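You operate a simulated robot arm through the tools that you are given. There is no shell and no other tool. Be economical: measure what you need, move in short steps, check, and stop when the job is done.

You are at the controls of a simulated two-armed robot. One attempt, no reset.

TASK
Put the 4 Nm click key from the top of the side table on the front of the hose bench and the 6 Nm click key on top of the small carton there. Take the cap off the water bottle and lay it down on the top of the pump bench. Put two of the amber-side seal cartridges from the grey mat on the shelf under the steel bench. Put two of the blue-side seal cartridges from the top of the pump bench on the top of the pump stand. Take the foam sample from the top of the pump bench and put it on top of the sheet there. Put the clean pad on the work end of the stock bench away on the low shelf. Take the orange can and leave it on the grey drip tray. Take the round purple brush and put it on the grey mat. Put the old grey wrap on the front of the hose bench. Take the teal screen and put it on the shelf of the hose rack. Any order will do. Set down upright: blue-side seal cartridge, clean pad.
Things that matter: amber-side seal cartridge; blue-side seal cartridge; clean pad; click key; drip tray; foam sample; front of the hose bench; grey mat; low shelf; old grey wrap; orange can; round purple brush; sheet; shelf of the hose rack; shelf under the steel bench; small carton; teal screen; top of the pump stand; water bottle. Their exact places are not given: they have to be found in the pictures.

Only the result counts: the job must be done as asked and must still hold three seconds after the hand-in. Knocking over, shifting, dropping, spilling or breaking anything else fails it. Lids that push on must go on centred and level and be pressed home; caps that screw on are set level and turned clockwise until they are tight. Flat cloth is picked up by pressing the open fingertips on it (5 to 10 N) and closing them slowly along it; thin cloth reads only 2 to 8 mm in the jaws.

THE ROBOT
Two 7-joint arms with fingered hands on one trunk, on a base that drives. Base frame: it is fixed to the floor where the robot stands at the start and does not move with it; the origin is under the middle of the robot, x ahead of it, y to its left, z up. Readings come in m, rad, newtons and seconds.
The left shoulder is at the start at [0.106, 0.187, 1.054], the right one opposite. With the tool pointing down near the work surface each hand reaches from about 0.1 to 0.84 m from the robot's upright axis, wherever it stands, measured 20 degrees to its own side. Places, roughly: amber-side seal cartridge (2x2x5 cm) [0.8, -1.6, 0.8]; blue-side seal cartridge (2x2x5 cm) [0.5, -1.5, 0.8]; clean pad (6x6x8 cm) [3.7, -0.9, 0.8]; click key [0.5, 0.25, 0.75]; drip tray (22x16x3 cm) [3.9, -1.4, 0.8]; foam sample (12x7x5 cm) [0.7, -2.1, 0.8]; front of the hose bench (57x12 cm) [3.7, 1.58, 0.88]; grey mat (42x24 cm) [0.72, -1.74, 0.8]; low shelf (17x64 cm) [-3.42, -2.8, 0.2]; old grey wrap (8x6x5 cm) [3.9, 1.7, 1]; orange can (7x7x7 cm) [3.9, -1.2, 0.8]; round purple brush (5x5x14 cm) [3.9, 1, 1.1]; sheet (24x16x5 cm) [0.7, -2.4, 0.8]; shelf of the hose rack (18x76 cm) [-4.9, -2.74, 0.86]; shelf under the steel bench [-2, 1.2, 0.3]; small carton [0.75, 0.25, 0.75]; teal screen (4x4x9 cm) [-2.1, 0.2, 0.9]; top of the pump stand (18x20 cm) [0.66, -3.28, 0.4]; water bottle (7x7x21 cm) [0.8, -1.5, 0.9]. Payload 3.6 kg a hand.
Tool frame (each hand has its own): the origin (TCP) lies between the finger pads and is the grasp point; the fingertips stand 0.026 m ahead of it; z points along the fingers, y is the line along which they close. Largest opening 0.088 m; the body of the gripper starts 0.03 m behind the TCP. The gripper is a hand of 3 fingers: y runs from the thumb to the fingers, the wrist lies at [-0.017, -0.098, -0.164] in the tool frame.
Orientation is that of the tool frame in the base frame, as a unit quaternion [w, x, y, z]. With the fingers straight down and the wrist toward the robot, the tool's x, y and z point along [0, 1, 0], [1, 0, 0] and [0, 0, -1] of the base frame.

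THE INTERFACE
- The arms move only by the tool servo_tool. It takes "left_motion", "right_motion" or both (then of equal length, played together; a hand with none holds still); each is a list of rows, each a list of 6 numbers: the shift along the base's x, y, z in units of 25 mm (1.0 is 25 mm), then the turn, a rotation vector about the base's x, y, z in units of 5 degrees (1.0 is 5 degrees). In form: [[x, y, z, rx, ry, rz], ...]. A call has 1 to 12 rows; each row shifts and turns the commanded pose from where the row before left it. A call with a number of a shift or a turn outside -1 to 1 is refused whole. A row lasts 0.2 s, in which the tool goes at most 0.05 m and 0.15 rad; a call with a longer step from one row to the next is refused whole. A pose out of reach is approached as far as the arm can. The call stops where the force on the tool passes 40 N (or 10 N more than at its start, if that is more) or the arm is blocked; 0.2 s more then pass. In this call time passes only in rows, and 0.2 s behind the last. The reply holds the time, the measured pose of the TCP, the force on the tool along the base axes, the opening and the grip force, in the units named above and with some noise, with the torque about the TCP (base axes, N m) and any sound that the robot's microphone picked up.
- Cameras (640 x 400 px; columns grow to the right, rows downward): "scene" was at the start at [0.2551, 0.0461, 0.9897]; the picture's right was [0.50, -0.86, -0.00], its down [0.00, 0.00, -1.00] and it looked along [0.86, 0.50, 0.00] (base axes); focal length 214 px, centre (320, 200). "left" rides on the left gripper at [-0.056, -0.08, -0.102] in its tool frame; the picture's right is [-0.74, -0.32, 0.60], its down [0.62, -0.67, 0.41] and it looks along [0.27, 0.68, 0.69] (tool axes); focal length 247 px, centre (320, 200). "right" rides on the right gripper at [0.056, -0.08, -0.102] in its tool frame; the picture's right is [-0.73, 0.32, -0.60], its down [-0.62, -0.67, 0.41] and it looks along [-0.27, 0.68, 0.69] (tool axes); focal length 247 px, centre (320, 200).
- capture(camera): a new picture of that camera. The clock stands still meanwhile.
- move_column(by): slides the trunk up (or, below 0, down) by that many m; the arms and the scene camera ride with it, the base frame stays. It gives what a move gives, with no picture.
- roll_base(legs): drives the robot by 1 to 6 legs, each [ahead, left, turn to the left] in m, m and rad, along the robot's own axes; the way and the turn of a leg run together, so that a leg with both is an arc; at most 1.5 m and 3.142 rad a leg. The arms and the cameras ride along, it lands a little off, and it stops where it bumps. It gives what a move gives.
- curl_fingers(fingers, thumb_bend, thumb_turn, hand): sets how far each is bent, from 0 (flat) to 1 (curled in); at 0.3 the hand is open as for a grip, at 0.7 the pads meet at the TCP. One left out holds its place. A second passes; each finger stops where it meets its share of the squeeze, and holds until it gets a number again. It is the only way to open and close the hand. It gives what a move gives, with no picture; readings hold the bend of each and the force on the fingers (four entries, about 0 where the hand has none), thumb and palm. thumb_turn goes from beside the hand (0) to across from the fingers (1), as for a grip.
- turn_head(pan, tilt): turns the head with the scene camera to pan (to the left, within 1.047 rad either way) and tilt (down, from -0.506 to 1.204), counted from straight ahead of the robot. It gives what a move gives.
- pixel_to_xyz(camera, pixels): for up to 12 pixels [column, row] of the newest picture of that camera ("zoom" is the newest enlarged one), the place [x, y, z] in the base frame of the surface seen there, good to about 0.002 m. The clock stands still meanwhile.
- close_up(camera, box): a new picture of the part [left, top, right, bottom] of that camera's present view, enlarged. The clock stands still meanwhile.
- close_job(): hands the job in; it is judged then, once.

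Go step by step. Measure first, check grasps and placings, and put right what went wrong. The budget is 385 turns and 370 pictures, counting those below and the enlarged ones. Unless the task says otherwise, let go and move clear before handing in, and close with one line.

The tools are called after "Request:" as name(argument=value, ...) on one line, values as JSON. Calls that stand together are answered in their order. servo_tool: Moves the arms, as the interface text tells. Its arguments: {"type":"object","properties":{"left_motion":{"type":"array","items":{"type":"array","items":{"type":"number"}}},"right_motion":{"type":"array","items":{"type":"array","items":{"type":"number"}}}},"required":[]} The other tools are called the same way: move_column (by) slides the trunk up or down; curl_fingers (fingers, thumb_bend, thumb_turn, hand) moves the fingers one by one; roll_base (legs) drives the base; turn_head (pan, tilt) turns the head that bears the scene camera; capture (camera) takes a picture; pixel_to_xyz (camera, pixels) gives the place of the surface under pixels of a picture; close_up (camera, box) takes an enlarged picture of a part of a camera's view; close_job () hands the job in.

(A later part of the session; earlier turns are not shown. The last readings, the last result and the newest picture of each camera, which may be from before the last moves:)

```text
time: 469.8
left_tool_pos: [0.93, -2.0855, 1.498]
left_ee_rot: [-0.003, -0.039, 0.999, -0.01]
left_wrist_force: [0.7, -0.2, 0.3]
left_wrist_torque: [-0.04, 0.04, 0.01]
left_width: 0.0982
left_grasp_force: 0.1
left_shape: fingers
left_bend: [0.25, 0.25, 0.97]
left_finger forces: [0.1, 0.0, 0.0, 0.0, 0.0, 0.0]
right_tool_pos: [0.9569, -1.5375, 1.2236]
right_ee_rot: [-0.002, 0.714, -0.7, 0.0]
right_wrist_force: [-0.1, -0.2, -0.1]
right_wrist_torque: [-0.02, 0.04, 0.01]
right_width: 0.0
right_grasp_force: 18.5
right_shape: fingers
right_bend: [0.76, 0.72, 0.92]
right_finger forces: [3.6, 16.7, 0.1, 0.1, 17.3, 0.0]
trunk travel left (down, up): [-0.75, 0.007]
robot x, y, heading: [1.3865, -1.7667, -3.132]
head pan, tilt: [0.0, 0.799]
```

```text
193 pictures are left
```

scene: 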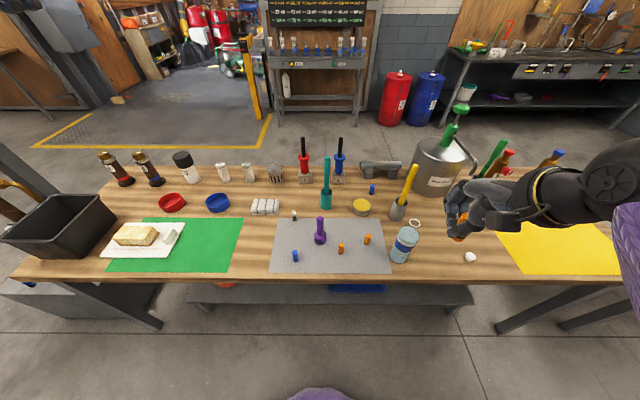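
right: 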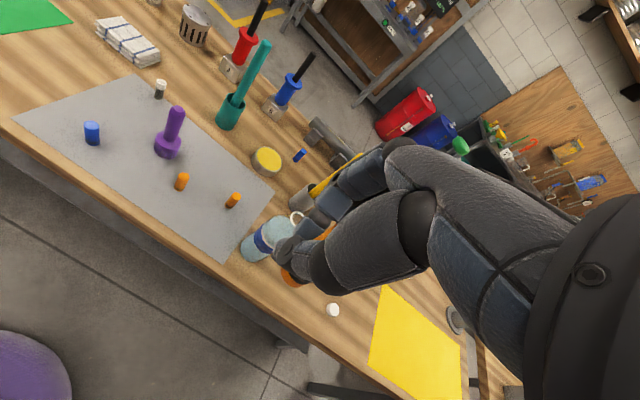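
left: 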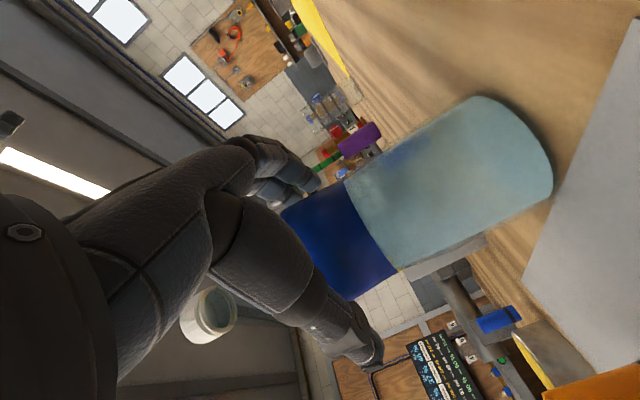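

A1 is held. I shift so the left hand comes over A3 (≈(0.766, −1.693)).

Request:
roll_base(legs=[[0.15, -0.39, 0]])

Request:
curl_fingers(hand="left", fingers=0.45, thumb_bend=0.45)

Request:
servo_tool(left_motion=[[0, 0, -1, 0, 0, 0], [0, 0, -1, 0, 0, 0], [0, 0, -1, 0, 0, 0], [0, 0, -1, 0, 0, 0], [0, 0, -1, 0, 0, 0], [0, 0, -1, 0, 0, 0], [0, 0, -1, 0, 0, 0], [0, 0, -1, 0, 0, 0], [0, 0, -1, 0, 0, 0], [0, 0, -1, 0, 0, 0], [0, 0, -1, 0, 0, 0], [0, 0, -1, 0, 0, 0]])

Request:
capture(camera="left")

Request:
capture(camera="scene")

```text
time: 472.4
left_tool_pos: [0.7815, -1.6969, 1.4975]
left_ee_rot: [-0.003, -0.037, 0.999, -0.01]
left_wrist_force: [1.0, 0.0, 0.0]
left_wrist_torque: [-0.02, 0.01, 0.04]
left_width: 0.0982
left_grasp_force: 0.0
left_shape: fingers
left_bend: [0.25, 0.25, 0.97]
left_finger forces: [0.0, 0.0, 0.1, 0.0, 0.0, 0.0]
right_tool_pos: [0.8112, -1.1497, 1.2233]
right_ee_rot: [-0.002, 0.713, -0.701, 0.0]
right_wrist_force: [0.8, 0.0, -0.4]
right_wrist_torque: [0.0, 0.02, 0.02]
right_width: 0.0
right_grasp_force: 18.8
right_shape: fingers
right_bend: [0.76, 0.72, 0.92]
right_finger forces: [3.5, 16.6, 0.0, 0.0, 17.1, 0.0]
trunk travel left (down, up): [-0.75, 0.007]
robot x, y, heading: [1.2359, -1.3746, -3.14]
head pan, tilt: [0.0, 0.799]
```

```text
time: 473.4
left_tool_pos: [0.7807, -1.6974, 1.4976]
left_ee_rot: [-0.003, -0.037, 0.999, -0.008]
left_wrist_force: [0.0, 0.0, -0.3]
left_wrist_torque: [0.0, 0.0, -0.04]
left_width: 0.0564
left_grasp_force: 0.0
left_shape: fingers
left_bend: [0.45, 0.45, 0.97]
left_finger forces: [0.0, 0.0, 0.0, 0.1, 0.0, 0.1]
right_tool_pos: [0.8124, -1.1505, 1.2238]
right_ee_rot: [-0.003, 0.713, -0.701, -0.001]
right_wrist_force: [1.0, 1.2, 0.2]
right_wrist_torque: [0.02, 0.01, 0.02]
right_width: 0.0003
right_grasp_force: 18.4
right_shape: fingers
right_bend: [0.76, 0.72, 0.92]
right_finger forces: [3.5, 16.6, 0.0, 0.0, 17.0, 0.0]
trunk travel left (down, up): [-0.75, 0.007]
robot x, y, heading: [1.2388, -1.3774, -3.14]
head pan, tilt: [0.0, 0.799]
```

```text
time: 476.0
left_tool_pos: [0.7845, -1.6957, 1.1962]
left_ee_rot: [-0.004, -0.037, 0.999, -0.009]
left_wrist_force: [-0.9, -0.3, -0.3]
left_wrist_torque: [0.01, -0.01, -0.02]
left_width: 0.0565
left_grasp_force: 0.2
left_shape: fingers
left_bend: [0.45, 0.45, 0.97]
left_finger forces: [0.1, 0.0, 0.0, 0.0, 0.1, 0.0]
right_tool_pos: [0.8105, -1.1491, 1.2244]
right_ee_rot: [-0.002, 0.713, -0.701, -0.001]
right_wrist_force: [-0.3, -0.8, 0.4]
right_wrist_torque: [0.03, -0.05, -0.03]
right_width: 0.0
right_grasp_force: 18.1
right_shape: fingers
right_bend: [0.76, 0.72, 0.92]
right_finger forces: [3.2, 16.6, 0.0, 0.0, 17.1, 0.0]
trunk travel left (down, up): [-0.75, 0.007]
robot x, y, heading: [1.2398, -1.3733, -3.134]
head pan, tilt: [0.0, 0.799]
```

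```text
192 pictures are left
```

left: 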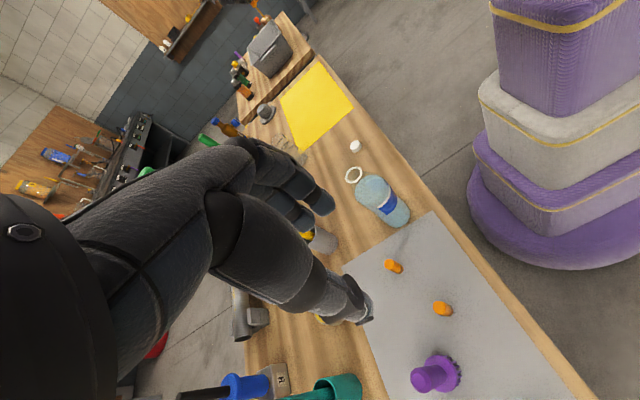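

```text
191 pictures are left
```

scene: 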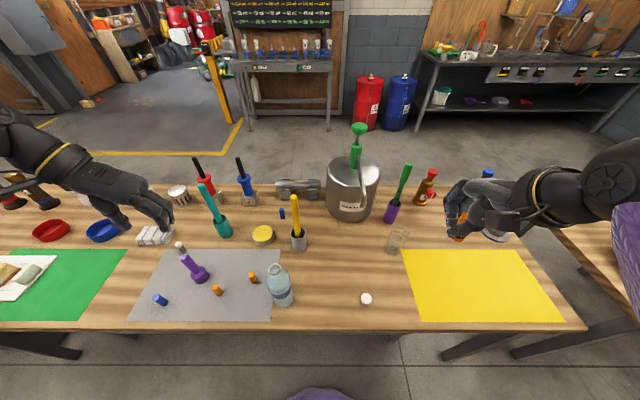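

I see A3 at (442,308) and A2 at (394,265) in the left view. Measure.

Request:
pixel_to_xyz(camera="left", pixels=[[437, 309], [443, 308], [390, 264], [395, 266], [372, 180], [428, 375]])

```text
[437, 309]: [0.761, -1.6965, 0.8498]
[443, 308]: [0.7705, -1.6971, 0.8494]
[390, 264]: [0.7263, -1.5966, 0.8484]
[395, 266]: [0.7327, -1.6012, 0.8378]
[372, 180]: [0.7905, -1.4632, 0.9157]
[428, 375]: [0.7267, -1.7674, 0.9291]
```

A3 is too near the brush for the left palm; A2 (0.729, −1.598) is freer. I move the left hand above A2 and descend partway.

Request:
servo_tool(left_motion=[[-0.3, 0.5, -0.5, 0, 0, 0], [-0.4, 0.7, -0.8, 0, 0, 0], [-0.4, 0.7, -0.8, 0, 0, 0], [-0.4, 0.7, -0.8, 0, 0, 0], [-0.4, 0.7, -0.8, 0, 0, 0], [-0.3, 0.6, -0.8, 0, 0, 0], [0, 0, -1, 0, 0, 0], [0, 0, -1, 0, 0, 0], [0, 0, -1, 0, 0, 0], [0, 0, -1, 0, 0, 0], [0, 0, -1, 0, 0, 0]])

Request:
capture(camera="left")

Request:
capture(camera="scene")

```text
time: 478.4
left_tool_pos: [0.7979, -1.5743, 1.0262]
left_ee_rot: [-0.004, -0.037, 0.999, -0.009]
left_wrist_force: [-0.3, 0.2, 0.1]
left_wrist_torque: [0.02, 0.0, 0.01]
left_width: 0.0565
left_grasp_force: 0.0
left_shape: fingers
left_bend: [0.45, 0.45, 0.98]
left_finger forces: [0.1, 0.0, 0.1, 0.1, 0.0, 0.0]
left hand out of reach, approached as far as the arm can: row 6, 7, 8, 9, 10, 11
right_tool_pos: [0.8118, -1.1497, 1.2245]
right_ee_rot: [-0.001, 0.713, -0.702, -0.001]
right_wrist_force: [-1.2, 0.4, -0.5]
right_wrist_torque: [-0.01, 0.01, 0.01]
right_width: 0.0
right_grasp_force: 18.5
right_shape: fingers
right_bend: [0.76, 0.72, 0.92]
right_finger forces: [3.5, 16.7, 0.0, 0.0, 17.1, 0.1]
trunk travel left (down, up): [-0.75, 0.007]
robot x, y, heading: [1.2404, -1.3806, -3.146]
head pan, tilt: [0.0, 0.799]
```

```text
190 pictures are left
```

left: 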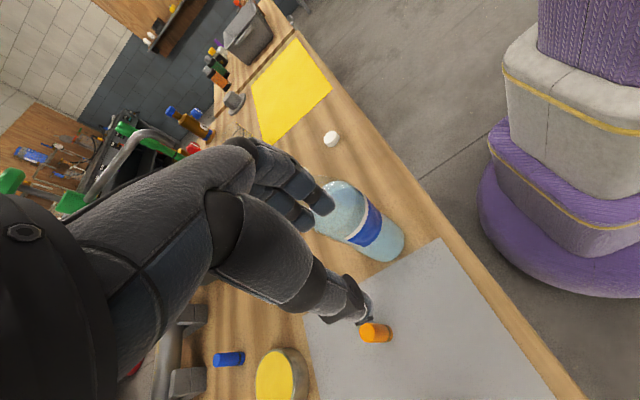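

```text
189 pictures are left
```

scene: 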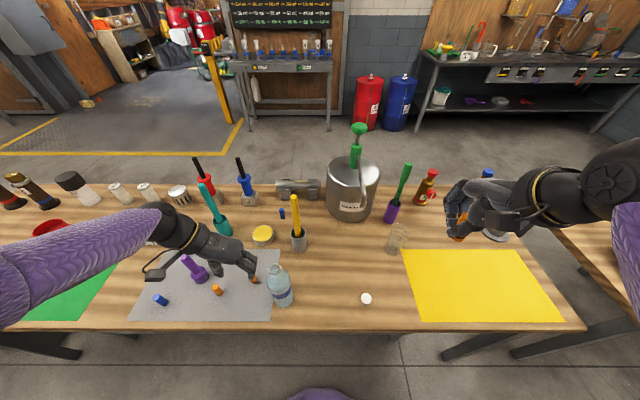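

The trunk is too high for the left arm. I lower it a little, then move the hand away from the bottle and over A2.

Request:
move_column(by=-0.05)

Request:
servo_tool(left_motion=[[-0.5, -0.6, 0.8, 0, 0, 0], [-0.8, -0.4, 0.5, 0, 0, 0], [-0.8, 0, 0, 0, 0, 0], [-0.6, 0, 0, 0, 0, 0]])

Request:
move_column(by=-0.05)

Request:
capture(camera="left")

```text
time: 479.3
left_tool_pos: [0.795, -1.5747, 0.9754]
left_ee_rot: [-0.003, -0.037, 0.999, -0.009]
left_wrist_force: [0.2, 0.1, 0.3]
left_wrist_torque: [-0.04, 0.01, 0.03]
left_width: 0.0563
left_grasp_force: 0.2
left_shape: fingers
left_bend: [0.45, 0.45, 0.98]
left_finger forces: [0.1, 0.0, 0.1, 0.1, 0.1, 0.1]
right_tool_pos: [0.8109, -1.1495, 1.1734]
right_ee_rot: [-0.002, 0.713, -0.701, -0.001]
right_wrist_force: [-1.4, -0.4, 0.2]
right_wrist_torque: [-0.01, 0.01, 0.02]
right_width: 0.0
right_grasp_force: 18.5
right_shape: fingers
right_bend: [0.76, 0.72, 0.92]
right_finger forces: [3.5, 16.7, 0.0, 0.0, 17.1, 0.0]
trunk travel left (down, up): [-0.7, 0.057]
robot x, y, heading: [1.2387, -1.3764, -3.144]
head pan, tilt: [0.0, 0.799]
```

```text
time: 480.3
left_tool_pos: [0.7534, -1.5885, 1.0249]
left_ee_rot: [-0.003, -0.036, 0.999, -0.01]
left_wrist_force: [-0.5, 0.4, 0.4]
left_wrist_torque: [0.0, -0.03, 0.02]
left_width: 0.0563
left_grasp_force: 0.1
left_shape: fingers
left_bend: [0.45, 0.45, 0.98]
left_finger forces: [0.0, 0.0, 0.0, 0.0, 0.1, 0.0]
left hand out of reach, approached as far as the arm can: row 2, 3, 4
right_tool_pos: [0.8106, -1.1492, 1.1737]
right_ee_rot: [-0.002, 0.713, -0.701, -0.001]
right_wrist_force: [-0.4, -0.1, -0.6]
right_wrist_torque: [0.0, 0.02, 0.01]
right_width: 0.0
right_grasp_force: 18.5
right_shape: fingers
right_bend: [0.76, 0.72, 0.92]
right_finger forces: [3.4, 16.7, 0.0, 0.1, 17.1, 0.0]
trunk travel left (down, up): [-0.7, 0.057]
robot x, y, heading: [1.2387, -1.3774, -3.139]
head pan, tilt: [0.0, 0.799]
```

```text
time: 481.2
left_tool_pos: [0.7529, -1.5907, 0.9736]
left_ee_rot: [-0.003, -0.036, 0.999, -0.01]
left_wrist_force: [0.7, 0.5, 0.9]
left_wrist_torque: [0.0, 0.02, 0.01]
left_width: 0.0565
left_grasp_force: 0.1
left_shape: fingers
left_bend: [0.45, 0.45, 0.98]
left_finger forces: [0.0, 0.0, 0.0, 0.1, 0.0, 0.1]
right_tool_pos: [0.8107, -1.1497, 1.1235]
right_ee_rot: [-0.002, 0.713, -0.702, -0.001]
right_wrist_force: [0.4, 0.7, -0.5]
right_wrist_torque: [0.01, 0.0, 0.0]
right_width: 0.0
right_grasp_force: 18.8
right_shape: fingers
right_bend: [0.76, 0.72, 0.92]
right_finger forces: [3.4, 16.6, 0.0, 0.0, 17.2, 0.0]
trunk travel left (down, up): [-0.65, 0.107]
robot x, y, heading: [1.2383, -1.3789, -3.141]
head pan, tilt: [0.0, 0.799]
```

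```text
188 pictures are left
```

left: 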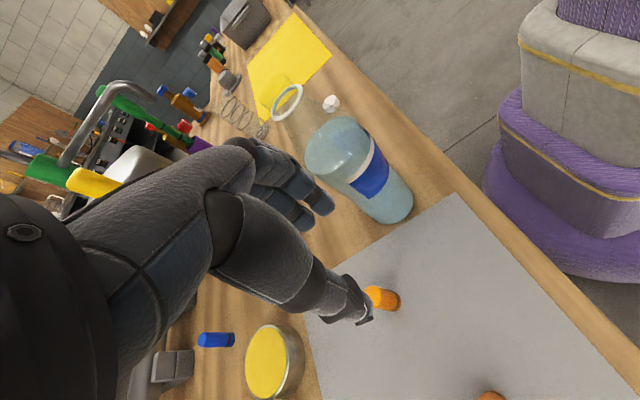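

Request:
servo_tool(left_motion=[[-0.4, -0.15, 0.2, 0, 0, 0], [-0.5, -0.1, 0, 0, 0, 0]])

Request:
capture(camera="left")

Request:
pixel_to_xyz(camera="left", pixels=[[400, 315], [410, 318], [395, 318], [415, 325], [405, 308]])

```text
time: 481.8
left_tool_pos: [0.7448, -1.5913, 0.9863]
left_ee_rot: [-0.002, -0.036, 0.999, -0.009]
left_wrist_force: [0.5, 0.2, -0.7]
left_wrist_torque: [0.01, -0.01, 0.0]
left_width: 0.0562
left_grasp_force: 0.1
left_shape: fingers
left_bend: [0.45, 0.45, 0.98]
left_finger forces: [0.1, 0.1, 0.0, 0.1, 0.1, 0.0]
left hand out of reach, approached as far as the arm can: row 1, 2
right_tool_pos: [0.8117, -1.1498, 1.1228]
right_ee_rot: [-0.002, 0.712, -0.702, -0.001]
right_wrist_force: [-0.4, -0.8, -0.3]
right_wrist_torque: [-0.01, 0.0, 0.02]
right_width: 0.0
right_grasp_force: 18.9
right_shape: fingers
right_bend: [0.76, 0.72, 0.92]
right_finger forces: [3.4, 16.5, 0.0, 0.0, 17.1, 0.0]
trunk travel left (down, up): [-0.65, 0.107]
robot x, y, heading: [1.2402, -1.3772, -3.142]
head pan, tilt: [0.0, 0.799]
```

```text
187 pictures are left
```

left: 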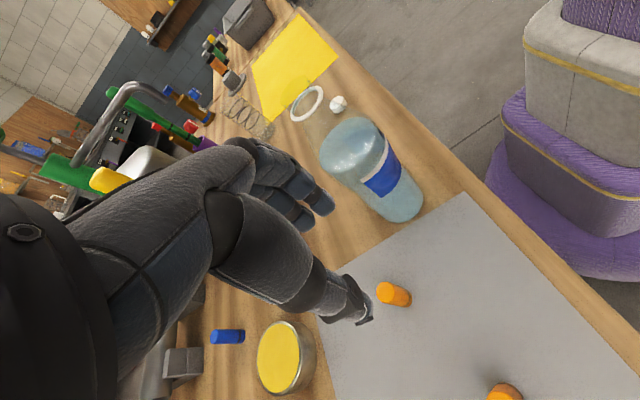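

```text
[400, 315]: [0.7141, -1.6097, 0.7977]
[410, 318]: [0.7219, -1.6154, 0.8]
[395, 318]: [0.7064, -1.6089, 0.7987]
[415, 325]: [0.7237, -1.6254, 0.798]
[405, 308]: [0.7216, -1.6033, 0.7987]
```

The left arm is at full stretch. I raise both hands and lower the trunk 0.2 m for a comfortable posture.

Request:
servo_tool(left_motion=[[0, 0, 0.8, 0, 0, 0], [0, 0, 1, 0, 0, 0], [0, 0, 1, 0, 0, 0], [0, 0, 1, 0, 0, 0], [0, 0, 1, 0, 0, 0], [0, 0, 1, 0, 0, 0], [0, 0, 1, 0, 0, 0], [0, 0, 1, 0, 0, 0]], right_motion=[[0, 0, 0.8, 0, 0, 0], [0, 0, 1, 0, 0, 0], [0, 0, 1, 0, 0, 0], [0, 0, 1, 0, 0, 0], [0, 0, 1, 0, 0, 0], [0, 0, 1, 0, 0, 0], [0, 0, 1, 0, 0, 0], [0, 0, 1, 0, 0, 0]])

Request:
move_column(by=-0.2)

Request:
servo_tool(left_motion=[[-0.5, -0.2, 0, 0, 0, 0], [-0.2, -0.1, 0, 0, 0, 0]])

Request:
capture(camera="left")

```text
time: 483.6
left_tool_pos: [0.7448, -1.5906, 1.1806]
left_ee_rot: [-0.002, -0.036, 0.999, -0.01]
left_wrist_force: [1.1, 0.3, 0.2]
left_wrist_torque: [0.0, -0.03, 0.02]
left_width: 0.0564
left_grasp_force: 0.0
left_shape: fingers
left_bend: [0.45, 0.45, 0.98]
left_finger forces: [0.0, 0.0, 0.0, 0.1, 0.0, 0.0]
right_tool_pos: [0.8118, -1.1499, 1.3215]
right_ee_rot: [-0.002, 0.713, -0.701, 0.0]
right_wrist_force: [0.0, -0.5, 0.0]
right_wrist_torque: [-0.01, 0.01, 0.0]
right_width: 0.0
right_grasp_force: 17.8
right_shape: fingers
right_bend: [0.76, 0.72, 0.92]
right_finger forces: [3.3, 16.6, 0.0, 0.1, 17.1, 0.0]
trunk travel left (down, up): [-0.65, 0.107]
robot x, y, heading: [1.2377, -1.3777, -3.135]
head pan, tilt: [0.0, 0.799]
```

```text
time: 485.8
left_tool_pos: [0.7451, -1.5927, 0.9818]
left_ee_rot: [-0.003, -0.036, 0.999, -0.009]
left_wrist_force: [-0.6, -0.6, 0.2]
left_wrist_torque: [0.02, -0.01, -0.01]
left_width: 0.0564
left_grasp_force: 0.0
left_shape: fingers
left_bend: [0.45, 0.45, 0.98]
left_finger forces: [0.0, 0.0, 0.0, 0.0, 0.0, 0.0]
right_tool_pos: [0.8113, -1.1503, 1.1184]
right_ee_rot: [-0.002, 0.713, -0.701, -0.001]
right_wrist_force: [-0.7, -0.7, -0.6]
right_wrist_torque: [0.0, -0.01, 0.03]
right_width: 0.0002
right_grasp_force: 19.2
right_shape: fingers
right_bend: [0.76, 0.72, 0.92]
right_finger forces: [3.4, 16.5, 0.1, 0.1, 17.2, 0.1]
trunk travel left (down, up): [-0.45, 0.307]
robot x, y, heading: [1.2385, -1.3751, -3.145]
head pan, tilt: [0.0, 0.799]
```

```text
time: 486.4
left_tool_pos: [0.729, -1.5996, 0.9821]
left_ee_rot: [-0.002, -0.036, 0.999, -0.008]
left_wrist_force: [0.1, 0.2, 0.1]
left_wrist_torque: [0.01, 0.03, -0.04]
left_width: 0.0565
left_grasp_force: 0.0
left_shape: fingers
left_bend: [0.45, 0.45, 0.98]
left_finger forces: [0.1, 0.1, 0.1, 0.0, 0.1, 0.1]
right_tool_pos: [0.8112, -1.1491, 1.1191]
right_ee_rot: [-0.001, 0.713, -0.701, -0.001]
right_wrist_force: [0.3, -0.6, -0.7]
right_wrist_torque: [0.03, -0.02, 0.04]
right_width: 0.0
right_grasp_force: 19.2
right_shape: fingers
right_bend: [0.76, 0.72, 0.92]
right_finger forces: [3.5, 16.6, 0.0, 0.1, 17.1, 0.0]
trunk travel left (down, up): [-0.45, 0.307]
robot x, y, heading: [1.2398, -1.3766, -3.14]
head pan, tilt: [0.0, 0.799]
```

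```text
186 pictures are left
```

left: 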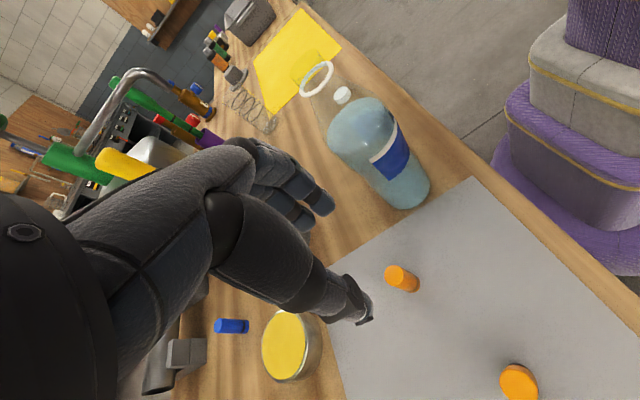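

Request:
pixel_to_xyz(camera="left", pixels=[[392, 275], [396, 277], [400, 270], [405, 280], [417, 285]])

```text
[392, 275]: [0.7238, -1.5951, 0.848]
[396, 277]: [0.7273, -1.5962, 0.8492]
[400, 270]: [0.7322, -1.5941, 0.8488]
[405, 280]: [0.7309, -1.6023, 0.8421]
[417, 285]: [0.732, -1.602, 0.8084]
```

A2 is right below (0.729, −1.597). Descend and grip.

Request:
servo_tool(left_motion=[[0, 0.1, -0.8, 0, 0, 0], [0, 0, -1, 0, 0, 0], [0, 0, -1, 0, 0, 0], [0, 0, -1, 0, 0, 0], [0, 0, -1, 0, 0, 0], [0, 0, -0.85, 0, 0, 0]])

Request:
capture(camera="left")

Request:
curl_fingers(hand="left", fingers=0.72, thumb_bend=0.72)

```text
time: 487.8
left_tool_pos: [0.7283, -1.5974, 0.8393]
left_ee_rot: [-0.004, -0.037, 0.999, -0.01]
left_wrist_force: [0.2, 0.3, 0.6]
left_wrist_torque: [-0.01, -0.01, -0.03]
left_width: 0.0564
left_grasp_force: 0.2
left_shape: fingers
left_bend: [0.45, 0.45, 0.98]
left_finger forces: [0.1, 0.0, 0.0, 0.0, 0.0, 0.0]
right_tool_pos: [0.8116, -1.1493, 1.1188]
right_ee_rot: [-0.002, 0.713, -0.702, 0.0]
right_wrist_force: [0.3, -0.5, 0.9]
right_wrist_torque: [0.01, -0.02, 0.0]
right_width: 0.0
right_grasp_force: 18.4
right_shape: fingers
right_bend: [0.76, 0.72, 0.92]
right_finger forces: [3.5, 16.6, 0.0, 0.1, 17.2, 0.0]
trunk travel left (down, up): [-0.45, 0.307]
robot x, y, heading: [1.2403, -1.3765, -3.136]
head pan, tilt: [0.0, 0.799]
```

```text
185 pictures are left
```

left: 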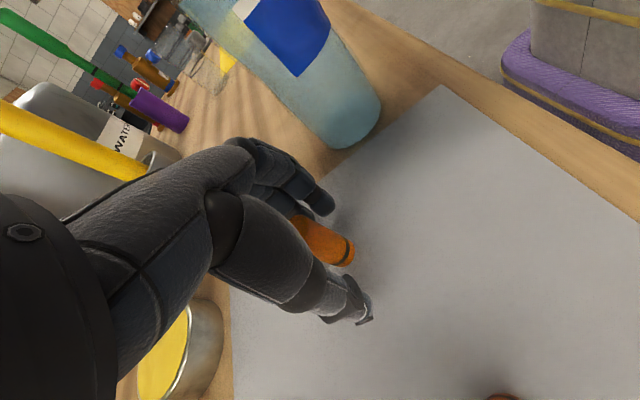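

```text
time: 488.8
left_tool_pos: [0.7282, -1.5983, 0.8398]
left_ee_rot: [-0.003, -0.037, 0.999, -0.009]
left_wrist_force: [0.2, -0.5, -0.4]
left_wrist_torque: [-0.02, -0.02, -0.03]
left_width: 0.012
left_grasp_force: 7.6
left_shape: fingers
left_bend: [0.67, 0.65, 0.97]
left_finger forces: [4.7, 3.3, 0.0, 0.1, 7.9, 0.1]
right_tool_pos: [0.8112, -1.1482, 1.119]
right_ee_rot: [-0.003, 0.713, -0.701, -0.001]
right_wrist_force: [0.7, -0.3, -0.9]
right_wrist_torque: [0.01, 0.02, 0.0]
right_width: 0.0
right_grasp_force: 18.6
right_shape: fingers
right_bend: [0.76, 0.72, 0.92]
right_finger forces: [3.3, 16.6, 0.1, 0.1, 17.2, 0.1]
trunk travel left (down, up): [-0.45, 0.307]
robot x, y, heading: [1.2378, -1.3757, -3.14]
head pan, tilt: [0.0, 0.799]
```

A2 gripped. I tighten, lift it, back off and drive around the side table toward the steel bench.

Request:
curl_fingers(hand="left", fingers=0.77, thumb_bend=0.76)

Request:
servo_tool(left_motion=[[0, 0, 0.6, 0, 0, 0], [0, 0, 1, 0, 0, 0], [0, 0, 1, 0, 0, 0], [0, 0, 1, 0, 0, 0], [0, 0, 1, 0, 0, 0], [0, -0.3, 1, 0, 0, 0], [0, -0.5, 1, 0, 0, 0], [0.5, -0.5, 1, 0, 0, 0], [0.5, -0.5, 1, 0, 0, 0], [0.5, -0.5, 1, 0, 0, 0]])

Request:
roll_base(legs=[[-0.4, 0, 0], [0, -1.4, 0], [0, -1.2, 0]])

Request:
turn_head(pan=0, tilt=0.3)

Request:
capture(camera="scene")

```text
time: 489.8
left_tool_pos: [0.7279, -1.5983, 0.8393]
left_ee_rot: [-0.002, -0.036, 0.999, -0.01]
left_wrist_force: [0.1, -0.2, -0.4]
left_wrist_torque: [-0.02, -0.03, 0.01]
left_width: 0.0103
left_grasp_force: 15.4
left_shape: fingers
left_bend: [0.73, 0.65, 0.96]
left_finger forces: [9.7, 6.2, 0.0, 0.0, 15.0, 0.0]
right_tool_pos: [0.8113, -1.1486, 1.1192]
right_ee_rot: [-0.001, 0.713, -0.701, -0.001]
right_wrist_force: [-0.5, -0.7, -0.3]
right_wrist_torque: [-0.02, -0.01, 0.02]
right_width: 0.0
right_grasp_force: 18.8
right_shape: fingers
right_bend: [0.76, 0.72, 0.92]
right_finger forces: [3.4, 16.6, 0.1, 0.0, 17.3, 0.1]
trunk travel left (down, up): [-0.45, 0.307]
robot x, y, heading: [1.2375, -1.3762, -3.14]
head pan, tilt: [0.0, 0.799]
```

```text
time: 492.0
left_tool_pos: [0.7669, -1.6555, 1.0796]
left_ee_rot: [-0.003, -0.037, 0.999, -0.009]
left_wrist_force: [-0.6, 0.2, 1.1]
left_wrist_torque: [0.0, 0.0, 0.03]
left_width: 0.0103
left_grasp_force: 15.2
left_shape: fingers
left_bend: [0.73, 0.65, 0.96]
left_finger forces: [9.6, 6.7, 0.0, 0.0, 14.6, 0.1]
right_tool_pos: [0.8124, -1.1499, 1.1189]
right_ee_rot: [-0.001, 0.713, -0.702, -0.001]
right_wrist_force: [0.2, 0.1, 0.1]
right_wrist_torque: [-0.03, 0.02, 0.0]
right_width: 0.0
right_grasp_force: 18.5
right_shape: fingers
right_bend: [0.76, 0.72, 0.92]
right_finger forces: [3.4, 16.6, 0.0, 0.0, 17.1, 0.0]
trunk travel left (down, up): [-0.45, 0.307]
robot x, y, heading: [1.2416, -1.3758, -3.14]
head pan, tilt: [0.0, 0.799]
```

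```text
time: 506.7
left_tool_pos: [1.1543, 0.9369, 1.078]
left_ee_rot: [-0.003, -0.034, 0.999, -0.009]
left_wrist_force: [-0.1, 0.2, 0.3]
left_wrist_torque: [-0.01, 0.07, 0.02]
left_width: 0.0102
left_grasp_force: 15.0
left_shape: fingers
left_bend: [0.73, 0.65, 0.96]
left_finger forces: [9.4, 6.7, 0.0, 0.1, 14.6, 0.1]
right_tool_pos: [1.2032, 1.4413, 1.1189]
right_ee_rot: [-0.003, 0.711, -0.704, 0.0]
right_wrist_force: [0.6, -0.1, -0.8]
right_wrist_torque: [0.02, -0.02, -0.06]
right_width: 0.0
right_grasp_force: 19.2
right_shape: fingers
right_bend: [0.76, 0.72, 0.92]
right_finger forces: [3.4, 16.7, 0.0, 0.1, 17.2, 0.1]
trunk travel left (down, up): [-0.45, 0.307]
robot x, y, heading: [1.6266, 1.2105, 3.141]
head pan, tilt: [0.0, 0.799]
```

```text
time: 507.6
left_tool_pos: [1.1554, 0.937, 1.0791]
left_ee_rot: [-0.003, -0.034, 0.999, -0.01]
left_wrist_force: [0.5, 1.0, -0.1]
left_wrist_torque: [-0.02, -0.03, -0.05]
left_width: 0.0103
left_grasp_force: 15.2
left_shape: fingers
left_bend: [0.73, 0.65, 0.96]
left_finger forces: [9.5, 6.7, 0.1, 0.0, 14.5, 0.0]
right_tool_pos: [1.2015, 1.4408, 1.1183]
right_ee_rot: [-0.002, 0.711, -0.703, -0.001]
right_wrist_force: [-1.1, 0.0, -0.8]
right_wrist_torque: [-0.01, 0.02, -0.03]
right_width: 0.0001
right_grasp_force: 18.7
right_shape: fingers
right_bend: [0.76, 0.72, 0.92]
right_finger forces: [3.4, 16.6, 0.0, 0.1, 17.2, 0.1]
trunk travel left (down, up): [-0.45, 0.307]
robot x, y, heading: [1.628, 1.2117, 3.14]
head pan, tilt: [0.0, 0.3]
```

```text
184 pictures are left
```

scene: 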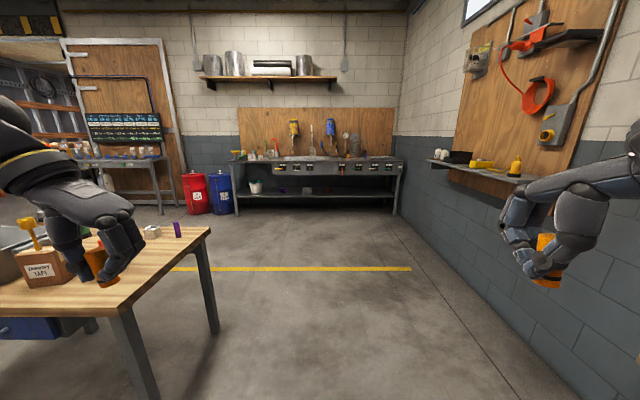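

The steel bench is straight ahead. I drive forward and look again.

Request:
roll_base(legs=[[1.3, 0, 0], [1.2, 0, 0]])

Request:
turn_head(pan=0, tilt=0.4)

Request:
capture(camera="scene")

```text
time: 519.6
left_tool_pos: [-1.2851, 0.9314, 1.0784]
left_ee_rot: [-0.004, -0.041, 0.999, -0.01]
left_wrist_force: [-0.4, 0.5, 0.5]
left_wrist_torque: [-0.03, 0.01, 0.02]
left_width: 0.0104
left_grasp_force: 15.3
left_shape: fingers
left_bend: [0.73, 0.65, 0.96]
left_finger forces: [9.5, 6.6, 0.0, 0.0, 14.6, 0.0]
right_tool_pos: [-1.2441, 1.4359, 1.1185]
right_ee_rot: [-0.002, 0.716, -0.699, -0.001]
right_wrist_force: [0.2, 1.1, -0.1]
right_wrist_torque: [-0.01, 0.01, 0.05]
right_width: 0.0
right_grasp_force: 18.8
right_shape: fingers
right_bend: [0.76, 0.72, 0.92]
right_finger forces: [3.3, 16.6, 0.1, 0.1, 17.3, 0.0]
trunk travel left (down, up): [-0.45, 0.307]
robot x, y, heading: [-0.8146, 1.2115, -3.133]
head pan, tilt: [0.0, 0.3]
```

```text
time: 520.3
left_tool_pos: [-1.2836, 0.9316, 1.0788]
left_ee_rot: [-0.002, -0.041, 0.999, -0.009]
left_wrist_force: [0.0, 0.3, -0.1]
left_wrist_torque: [-0.01, -0.03, 0.03]
left_width: 0.0103
left_grasp_force: 15.9
left_shape: fingers
left_bend: [0.73, 0.65, 0.96]
left_finger forces: [9.6, 6.7, 0.0, 0.0, 14.5, 0.0]
right_tool_pos: [-1.2434, 1.4357, 1.1184]
right_ee_rot: [-0.002, 0.716, -0.698, 0.0]
right_wrist_force: [0.8, 0.6, -0.4]
right_wrist_torque: [-0.03, 0.01, 0.0]
right_width: 0.0
right_grasp_force: 18.8
right_shape: fingers
right_bend: [0.76, 0.72, 0.92]
right_finger forces: [3.4, 16.7, 0.0, 0.1, 17.3, 0.1]
trunk travel left (down, up): [-0.45, 0.307]
robot x, y, heading: [-0.8143, 1.212, -3.13]
head pan, tilt: [0.0, 0.4]
```

```text
183 pictures are left
```

scene: 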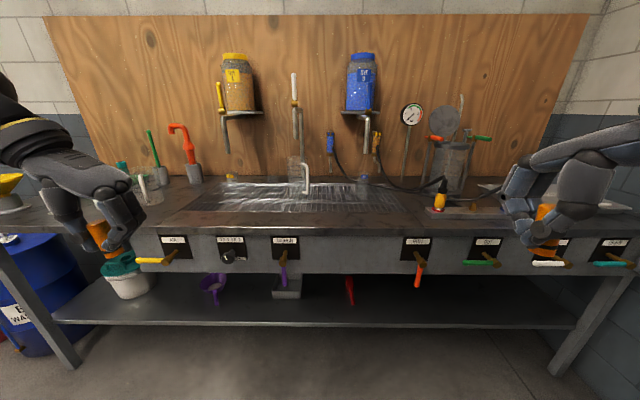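

I measure the shelf and the front panel of the steel bench.

Request:
pixel_to_xyz(camera="scene", pixels=[[300, 318], [450, 320], [500, 300], [470, 285], [400, 300], [300, 265], [450, 268], [350, 290], [418, 280], [480, 262], [560, 325], [320, 232]])

Request:
close_up(camera="scene", box=[60, 210, 620, 360])

```text
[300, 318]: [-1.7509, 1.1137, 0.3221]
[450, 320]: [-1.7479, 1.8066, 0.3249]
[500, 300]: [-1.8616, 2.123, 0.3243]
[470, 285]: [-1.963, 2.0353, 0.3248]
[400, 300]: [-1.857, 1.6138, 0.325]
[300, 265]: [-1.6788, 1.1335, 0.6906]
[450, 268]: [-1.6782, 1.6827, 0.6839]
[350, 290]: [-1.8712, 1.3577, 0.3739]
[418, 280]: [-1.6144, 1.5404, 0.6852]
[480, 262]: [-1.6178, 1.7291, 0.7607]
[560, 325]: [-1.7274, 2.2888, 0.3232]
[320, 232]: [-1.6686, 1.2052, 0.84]
```

```text
1.14 times, centred on (340, 285) of scene
```

zoom: 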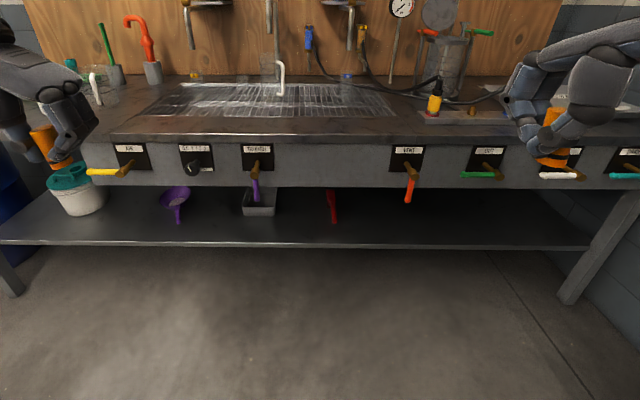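

Panel bottom is z 0.685 at x −1.675; the shelf is z 0.325 with its front edge at x −1.735. I plan to come in low with straightened arms at y≈1.25, between the valve handles. First I lower the right hand with the arm.

Request:
servo_tool(right_motion=[[-0.2, 0, -0.6, 0, 0, 0], [-0.3, 0, -1, 0, 0, 0], [-0.3, 0, -1, 0, 0, 0], [-0.3, 0, -1, 0, 0, 0], [-0.3, 0, -1, 0, 0, 0], [-0.3, 0, -1, 0, 0, 0], [-0.3, 0, -1, 0, 0, 0], [-0.3, 0, -1, 0, 0, 0], [-0.3, 0, -1, 0, 0, 0], [0, 0, -1, 0, 0, 0], [0, 0, -1, 0, 0, 0], [0, 0, -1, 0, 0, 0]])

Request:
move_column(by=-0.3)

Request:
turn_head(pan=-0.2, tilt=0.4)

Request:
capture(camera="scene")

```text
time: 522.9
left_tool_pos: [-1.2848, 0.9318, 1.0785]
left_ee_rot: [-0.002, -0.041, 0.999, -0.009]
left_wrist_force: [-0.1, -1.1, -0.3]
left_wrist_torque: [0.0, 0.02, 0.01]
left_width: 0.0102
left_grasp_force: 15.3
left_shape: fingers
left_bend: [0.73, 0.65, 0.96]
left_finger forces: [9.5, 6.7, 0.1, 0.0, 14.6, 0.1]
right_tool_pos: [-1.3069, 1.4349, 0.8286]
right_ee_rot: [-0.001, 0.716, -0.698, -0.001]
right_wrist_force: [0.1, 0.2, -0.4]
right_wrist_torque: [-0.02, -0.01, -0.02]
right_width: 0.0
right_grasp_force: 18.4
right_shape: fingers
right_bend: [0.76, 0.72, 0.91]
right_finger forces: [3.4, 17.0, 0.0, 0.0, 17.0, 0.0]
trunk travel left (down, up): [-0.45, 0.307]
robot x, y, heading: [-0.8159, 1.2121, -3.133]
head pan, tilt: [0.0, 0.4]
```

```text
time: 525.9
left_tool_pos: [-1.2839, 0.9304, 0.7786]
left_ee_rot: [-0.002, -0.041, 0.999, -0.009]
left_wrist_force: [0.5, 0.3, -0.3]
left_wrist_torque: [-0.03, -0.01, 0.04]
left_width: 0.0101
left_grasp_force: 15.0
left_shape: fingers
left_bend: [0.73, 0.65, 0.96]
left_finger forces: [9.4, 6.9, 0.0, 0.1, 14.4, 0.0]
right_tool_pos: [-1.308, 1.4353, 0.5291]
right_ee_rot: [-0.001, 0.716, -0.699, -0.002]
right_wrist_force: [-0.2, 0.9, -0.1]
right_wrist_torque: [-0.02, 0.02, 0.04]
right_width: 0.0
right_grasp_force: 18.6
right_shape: fingers
right_bend: [0.76, 0.72, 0.91]
right_finger forces: [3.4, 17.0, 0.0, 0.1, 17.1, 0.0]
trunk travel left (down, up): [-0.15, 0.607]
robot x, y, heading: [-0.8195, 1.2114, -3.132]
head pan, tilt: [0.0, 0.4]
```

```text
time: 526.6
left_tool_pos: [-1.2847, 0.9308, 0.7782]
left_ee_rot: [-0.003, -0.041, 0.999, -0.009]
left_wrist_force: [-0.4, 0.0, -0.1]
left_wrist_torque: [0.01, 0.05, -0.02]
left_width: 0.0103
left_grasp_force: 15.5
left_shape: fingers
left_bend: [0.73, 0.65, 0.96]
left_finger forces: [9.4, 6.8, 0.0, 0.1, 14.6, 0.1]
right_tool_pos: [-1.3085, 1.4359, 0.5291]
right_ee_rot: [-0.002, 0.715, -0.699, 0.0]
right_wrist_force: [-0.8, 0.2, -0.2]
right_wrist_torque: [-0.01, 0.01, -0.01]
right_width: 0.0001
right_grasp_force: 18.7
right_shape: fingers
right_bend: [0.76, 0.72, 0.91]
right_finger forces: [3.3, 16.9, 0.0, 0.0, 17.2, 0.0]
trunk travel left (down, up): [-0.15, 0.607]
robot x, y, heading: [-0.8151, 1.2088, -3.131]
head pan, tilt: [-0.201, 0.4]
```

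```text
181 pictures are left
```

scene: 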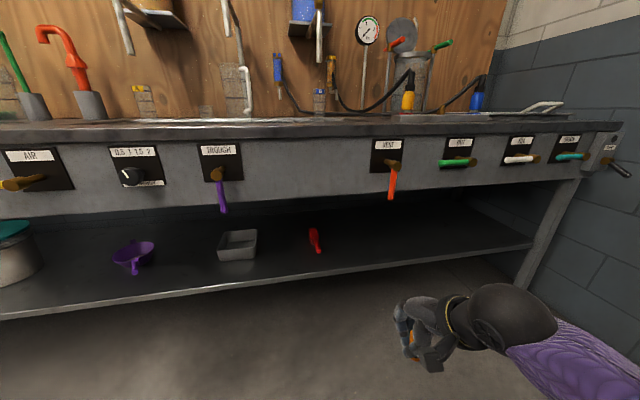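

I extend the right hand a bit with a slight pitch, lower the trunk fully, and shift right so the hand lines up with y≈1.70.

Request:
servo_tool(right_motion=[[-0.8, 0, 0, 0, 0.5, 0], [-0.8, 0, 0, 0, 0.5, 0], [-0.8, 0, 0, 0, 0.5, 0], [-0.8, 0, 0, 0, 0.5, 0]])

Request:
move_column(by=-0.12)

Request:
roll_base(legs=[[0, -0.27, -0.01]])

Request:
capture(camera="scene")

Request:
close_up(camera="right", box=[200, 160, 400, 340])

```text
time: 527.6
left_tool_pos: [-1.2841, 0.93, 0.7783]
left_ee_rot: [-0.004, -0.041, 0.999, -0.009]
left_wrist_force: [0.5, 0.5, -0.6]
left_wrist_torque: [0.01, -0.01, 0.01]
left_width: 0.0102
left_grasp_force: 15.3
left_shape: fingers
left_bend: [0.73, 0.65, 0.96]
left_finger forces: [9.3, 6.9, 0.0, 0.0, 14.5, 0.0]
right_tool_pos: [-1.3908, 1.4374, 0.5279]
right_ee_rot: [0.059, 0.713, -0.696, -0.064]
right_wrist_force: [0.4, -0.5, -0.2]
right_wrist_torque: [-0.01, 0.03, -0.02]
right_width: 0.0
right_grasp_force: 19.6
right_shape: fingers
right_bend: [0.76, 0.72, 0.91]
right_finger forces: [3.5, 17.1, 0.0, 0.0, 17.5, 0.0]
trunk travel left (down, up): [-0.15, 0.607]
robot x, y, heading: [-0.8131, 1.2099, -3.128]
head pan, tilt: [-0.201, 0.4]
```

```text
time: 529.1
left_tool_pos: [-1.285, 0.9315, 0.6581]
left_ee_rot: [-0.004, -0.041, 0.999, -0.009]
left_wrist_force: [-0.5, 0.5, -0.1]
left_wrist_torque: [0.0, -0.04, 0.0]
left_width: 0.0099
left_grasp_force: 15.6
left_shape: fingers
left_bend: [0.73, 0.65, 0.96]
left_finger forces: [9.3, 7.0, 0.0, 0.0, 14.4, 0.1]
right_tool_pos: [-1.3891, 1.4359, 0.4089]
right_ee_rot: [0.059, 0.713, -0.696, -0.064]
right_wrist_force: [-0.5, -1.0, 0.2]
right_wrist_torque: [-0.03, 0.01, -0.02]
right_width: 0.0
right_grasp_force: 19.4
right_shape: fingers
right_bend: [0.76, 0.72, 0.91]
right_finger forces: [3.6, 16.8, 0.1, 0.0, 17.6, 0.1]
trunk travel left (down, up): [-0.03, 0.727]
robot x, y, heading: [-0.8131, 1.2115, -3.125]
head pan, tilt: [-0.201, 0.4]
```

```text
time: 531.0
left_tool_pos: [-1.2896, 1.2046, 0.6584]
left_ee_rot: [-0.003, -0.032, 0.999, -0.009]
left_wrist_force: [0.4, 0.4, -0.1]
left_wrist_torque: [0.0, 0.0, -0.01]
left_width: 0.01
left_grasp_force: 15.6
left_shape: fingers
left_bend: [0.73, 0.65, 0.96]
left_finger forces: [9.3, 7.1, 0.1, 0.1, 14.4, 0.0]
right_tool_pos: [-1.384, 1.7102, 0.4082]
right_ee_rot: [0.058, 0.707, -0.702, -0.064]
right_wrist_force: [-0.4, 0.4, 0.2]
right_wrist_torque: [-0.04, 0.02, -0.02]
right_width: 0.0
right_grasp_force: 19.2
right_shape: fingers
right_bend: [0.76, 0.72, 0.91]
right_finger forces: [3.6, 16.8, 0.0, 0.1, 17.7, 0.1]
trunk travel left (down, up): [-0.03, 0.727]
robot x, y, heading: [-0.817, 1.4729, 3.131]
head pan, tilt: [-0.201, 0.4]
```

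```text
180 pictures are left
```

scene: 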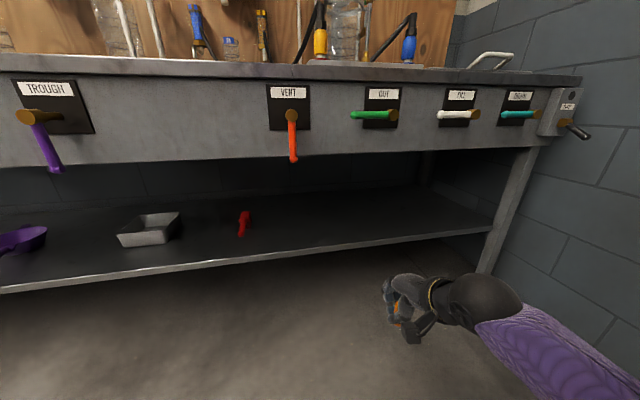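

```text
2.22 times, centred on (300, 250) of right
```

zoom: 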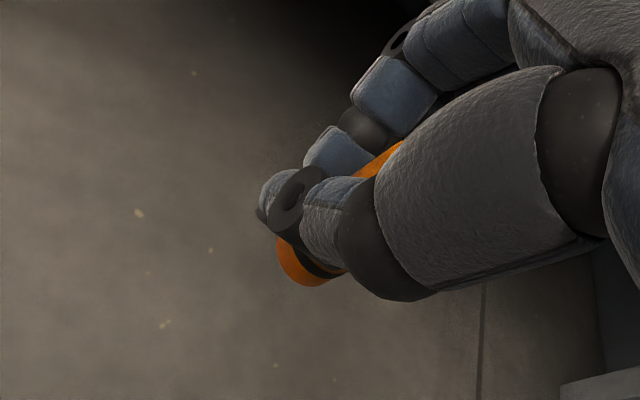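

The path at y 1.71 is clear below the horizontal handles. I drive forward 0.36 m and check.

Request:
roll_base(legs=[[0.36, 0, 0.008]])

Request:
turn_head(pan=-0.35, tilt=0.5)

Request:
capture(camera="scene")

Request:
capture(camera="right")

```text
time: 533.5
left_tool_pos: [-1.6232, 1.2019, 0.6579]
left_ee_rot: [-0.001, -0.025, 1.0, -0.012]
left_wrist_force: [0.2, 0.2, -0.6]
left_wrist_torque: [-0.01, -0.01, 0.03]
left_width: 0.0098
left_grasp_force: 14.8
left_shape: fingers
left_bend: [0.73, 0.65, 0.96]
left_finger forces: [9.3, 7.1, 0.0, 0.0, 14.3, 0.0]
right_tool_pos: [-1.7395, 1.7007, 0.4119]
right_ee_rot: [0.061, 0.712, -0.696, -0.066]
right_wrist_force: [-0.2, -0.5, -0.4]
right_wrist_torque: [-0.01, 0.03, 0.0]
right_width: 0.0002
right_grasp_force: 19.1
right_shape: fingers
right_bend: [0.76, 0.72, 0.91]
right_finger forces: [3.6, 17.0, 0.0, 0.1, 17.7, 0.0]
trunk travel left (down, up): [-0.03, 0.727]
robot x, y, heading: [-1.1652, 1.4773, -3.135]
head pan, tilt: [-0.201, 0.4]
stopped in leg 1: the robot was blocked; the commanded pose is now the measured one
```

```text
time: 534.1
left_tool_pos: [-1.6218, 1.2041, 0.6578]
left_ee_rot: [-0.002, -0.025, 1.0, -0.011]
left_wrist_force: [0.4, 0.4, 0.2]
left_wrist_torque: [0.01, 0.04, -0.01]
left_width: 0.0101
left_grasp_force: 15.2
left_shape: fingers
left_bend: [0.73, 0.65, 0.96]
left_finger forces: [9.4, 7.1, 0.0, 0.0, 14.3, 0.0]
right_tool_pos: [-1.7392, 1.7036, 0.4149]
right_ee_rot: [0.061, 0.711, -0.697, -0.067]
right_wrist_force: [0.7, 0.3, -0.5]
right_wrist_torque: [0.0, -0.02, 0.06]
right_width: 0.0001
right_grasp_force: 19.0
right_shape: fingers
right_bend: [0.76, 0.72, 0.91]
right_finger forces: [3.6, 17.0, 0.0, 0.0, 17.6, 0.0]
trunk travel left (down, up): [-0.03, 0.727]
robot x, y, heading: [-1.1683, 1.4802, -3.139]
head pan, tilt: [-0.351, 0.499]
```

```text
178 pictures are left
```

scene: 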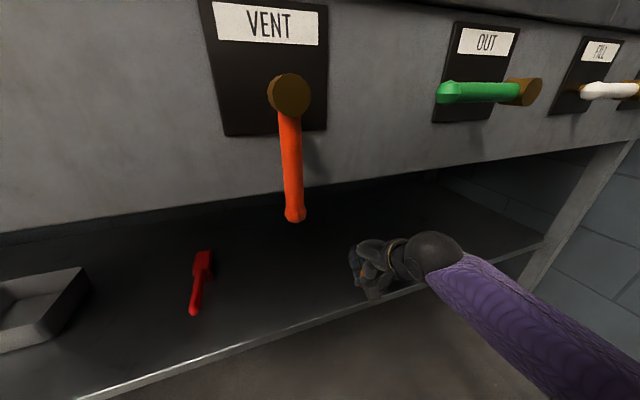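

```text
177 pictures are left
```

right: 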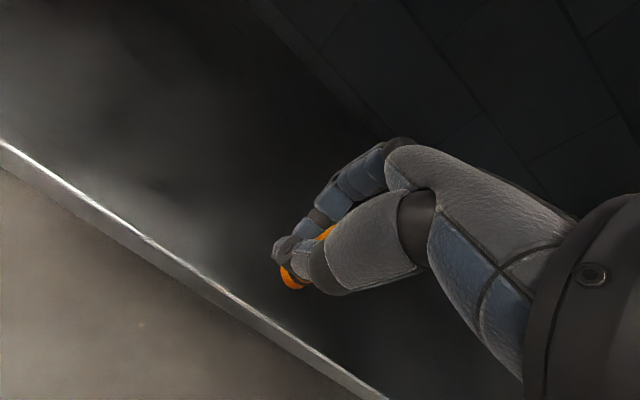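

The left hand bumped the bench panel. I back off a little, pull the left hand up and back, then continue.

Request:
roll_base(legs=[[-0.06, 0, 0]])

Request:
servo_tool(left_motion=[[0.5, 0, 0.3, 0, 0, 0], [0.8, 0, 0.6, 0, 0, 0], [0.8, 0, 1, 0, 0, 0], [0.5, 0, 1, 0, 0, 0], [0.5, 0, 1, 0, 0, 0], [0, 0, 1, 0, 0, 0], [0, 0, 1, 0, 0, 0], [0, 0, 1, 0, 0, 0], [0, 0, 1, 0, 0, 0], [0, 0, 1, 0, 0, 0], [0, 0, 1, 0, 0, 0], [0, 0, 1, 0, 0, 0]])

Request:
turn_head(pan=0.2, tilt=0.5)

Request:
capture(camera="scene")

```text
time: 535.1
left_tool_pos: [-1.5663, 1.2053, 0.6545]
left_ee_rot: [0.004, -0.024, 1.0, -0.011]
left_wrist_force: [0.4, -0.1, -0.4]
left_wrist_torque: [0.03, 0.0, 0.03]
left_width: 0.0103
left_grasp_force: 15.3
left_shape: fingers
left_bend: [0.73, 0.65, 0.96]
left_finger forces: [9.3, 7.1, 0.0, 0.1, 14.3, 0.0]
right_tool_pos: [-1.6828, 1.7046, 0.4081]
right_ee_rot: [0.06, 0.711, -0.698, -0.063]
right_wrist_force: [-0.2, -0.3, -0.3]
right_wrist_torque: [0.0, -0.02, 0.03]
right_width: 0.0
right_grasp_force: 19.0
right_shape: fingers
right_bend: [0.76, 0.72, 0.91]
right_finger forces: [3.5, 17.0, 0.0, 0.0, 17.6, 0.1]
trunk travel left (down, up): [-0.03, 0.727]
robot x, y, heading: [-1.1061, 1.483, -3.137]
head pan, tilt: [-0.351, 0.499]
```

```text
time: 537.7
left_tool_pos: [-1.4908, 1.2061, 0.9264]
left_ee_rot: [0.006, -0.023, 1.0, -0.011]
left_wrist_force: [-0.1, -0.4, 0.4]
left_wrist_torque: [0.0, 0.02, -0.04]
left_width: 0.0097
left_grasp_force: 15.4
left_shape: fingers
left_bend: [0.73, 0.65, 0.96]
left_finger forces: [8.7, 8.0, 0.0, 0.0, 13.9, 0.1]
right_tool_pos: [-1.6825, 1.7046, 0.4071]
right_ee_rot: [0.059, 0.711, -0.698, -0.063]
right_wrist_force: [0.2, -0.3, 0.0]
right_wrist_torque: [0.0, -0.03, 0.0]
right_width: 0.0001
right_grasp_force: 18.7
right_shape: fingers
right_bend: [0.76, 0.72, 0.91]
right_finger forces: [3.5, 16.9, 0.0, 0.1, 17.6, 0.0]
trunk travel left (down, up): [-0.03, 0.727]
robot x, y, heading: [-1.1064, 1.4812, -3.136]
head pan, tilt: [-0.351, 0.499]
```

```text
time: 538.7
left_tool_pos: [-1.4902, 1.2067, 0.9266]
left_ee_rot: [0.005, -0.024, 1.0, -0.012]
left_wrist_force: [-0.2, 0.3, -1.0]
left_wrist_torque: [-0.02, -0.03, 0.05]
left_width: 0.0099
left_grasp_force: 15.5
left_shape: fingers
left_bend: [0.73, 0.65, 0.96]
left_finger forces: [8.6, 8.0, 0.1, 0.0, 13.9, 0.0]
right_tool_pos: [-1.6814, 1.7056, 0.4091]
right_ee_rot: [0.059, 0.712, -0.697, -0.063]
right_wrist_force: [0.0, 0.2, -0.3]
right_wrist_torque: [0.01, 0.0, 0.01]
right_width: 0.0
right_grasp_force: 18.8
right_shape: fingers
right_bend: [0.76, 0.72, 0.91]
right_finger forces: [3.5, 16.9, 0.0, 0.0, 17.6, 0.0]
trunk travel left (down, up): [-0.03, 0.727]
robot x, y, heading: [-1.1113, 1.4812, -3.139]
head pan, tilt: [0.201, 0.499]
```

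```text
176 pictures are left
```

scene: 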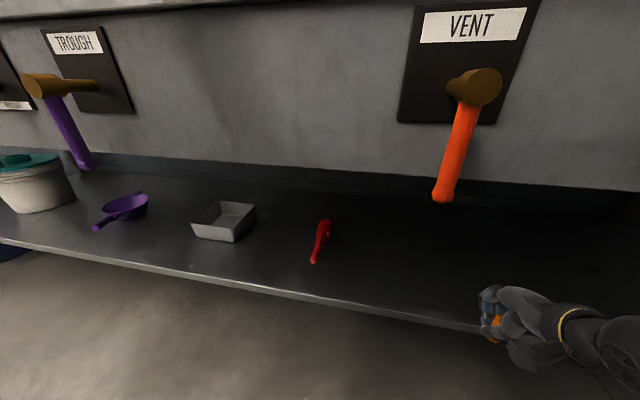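

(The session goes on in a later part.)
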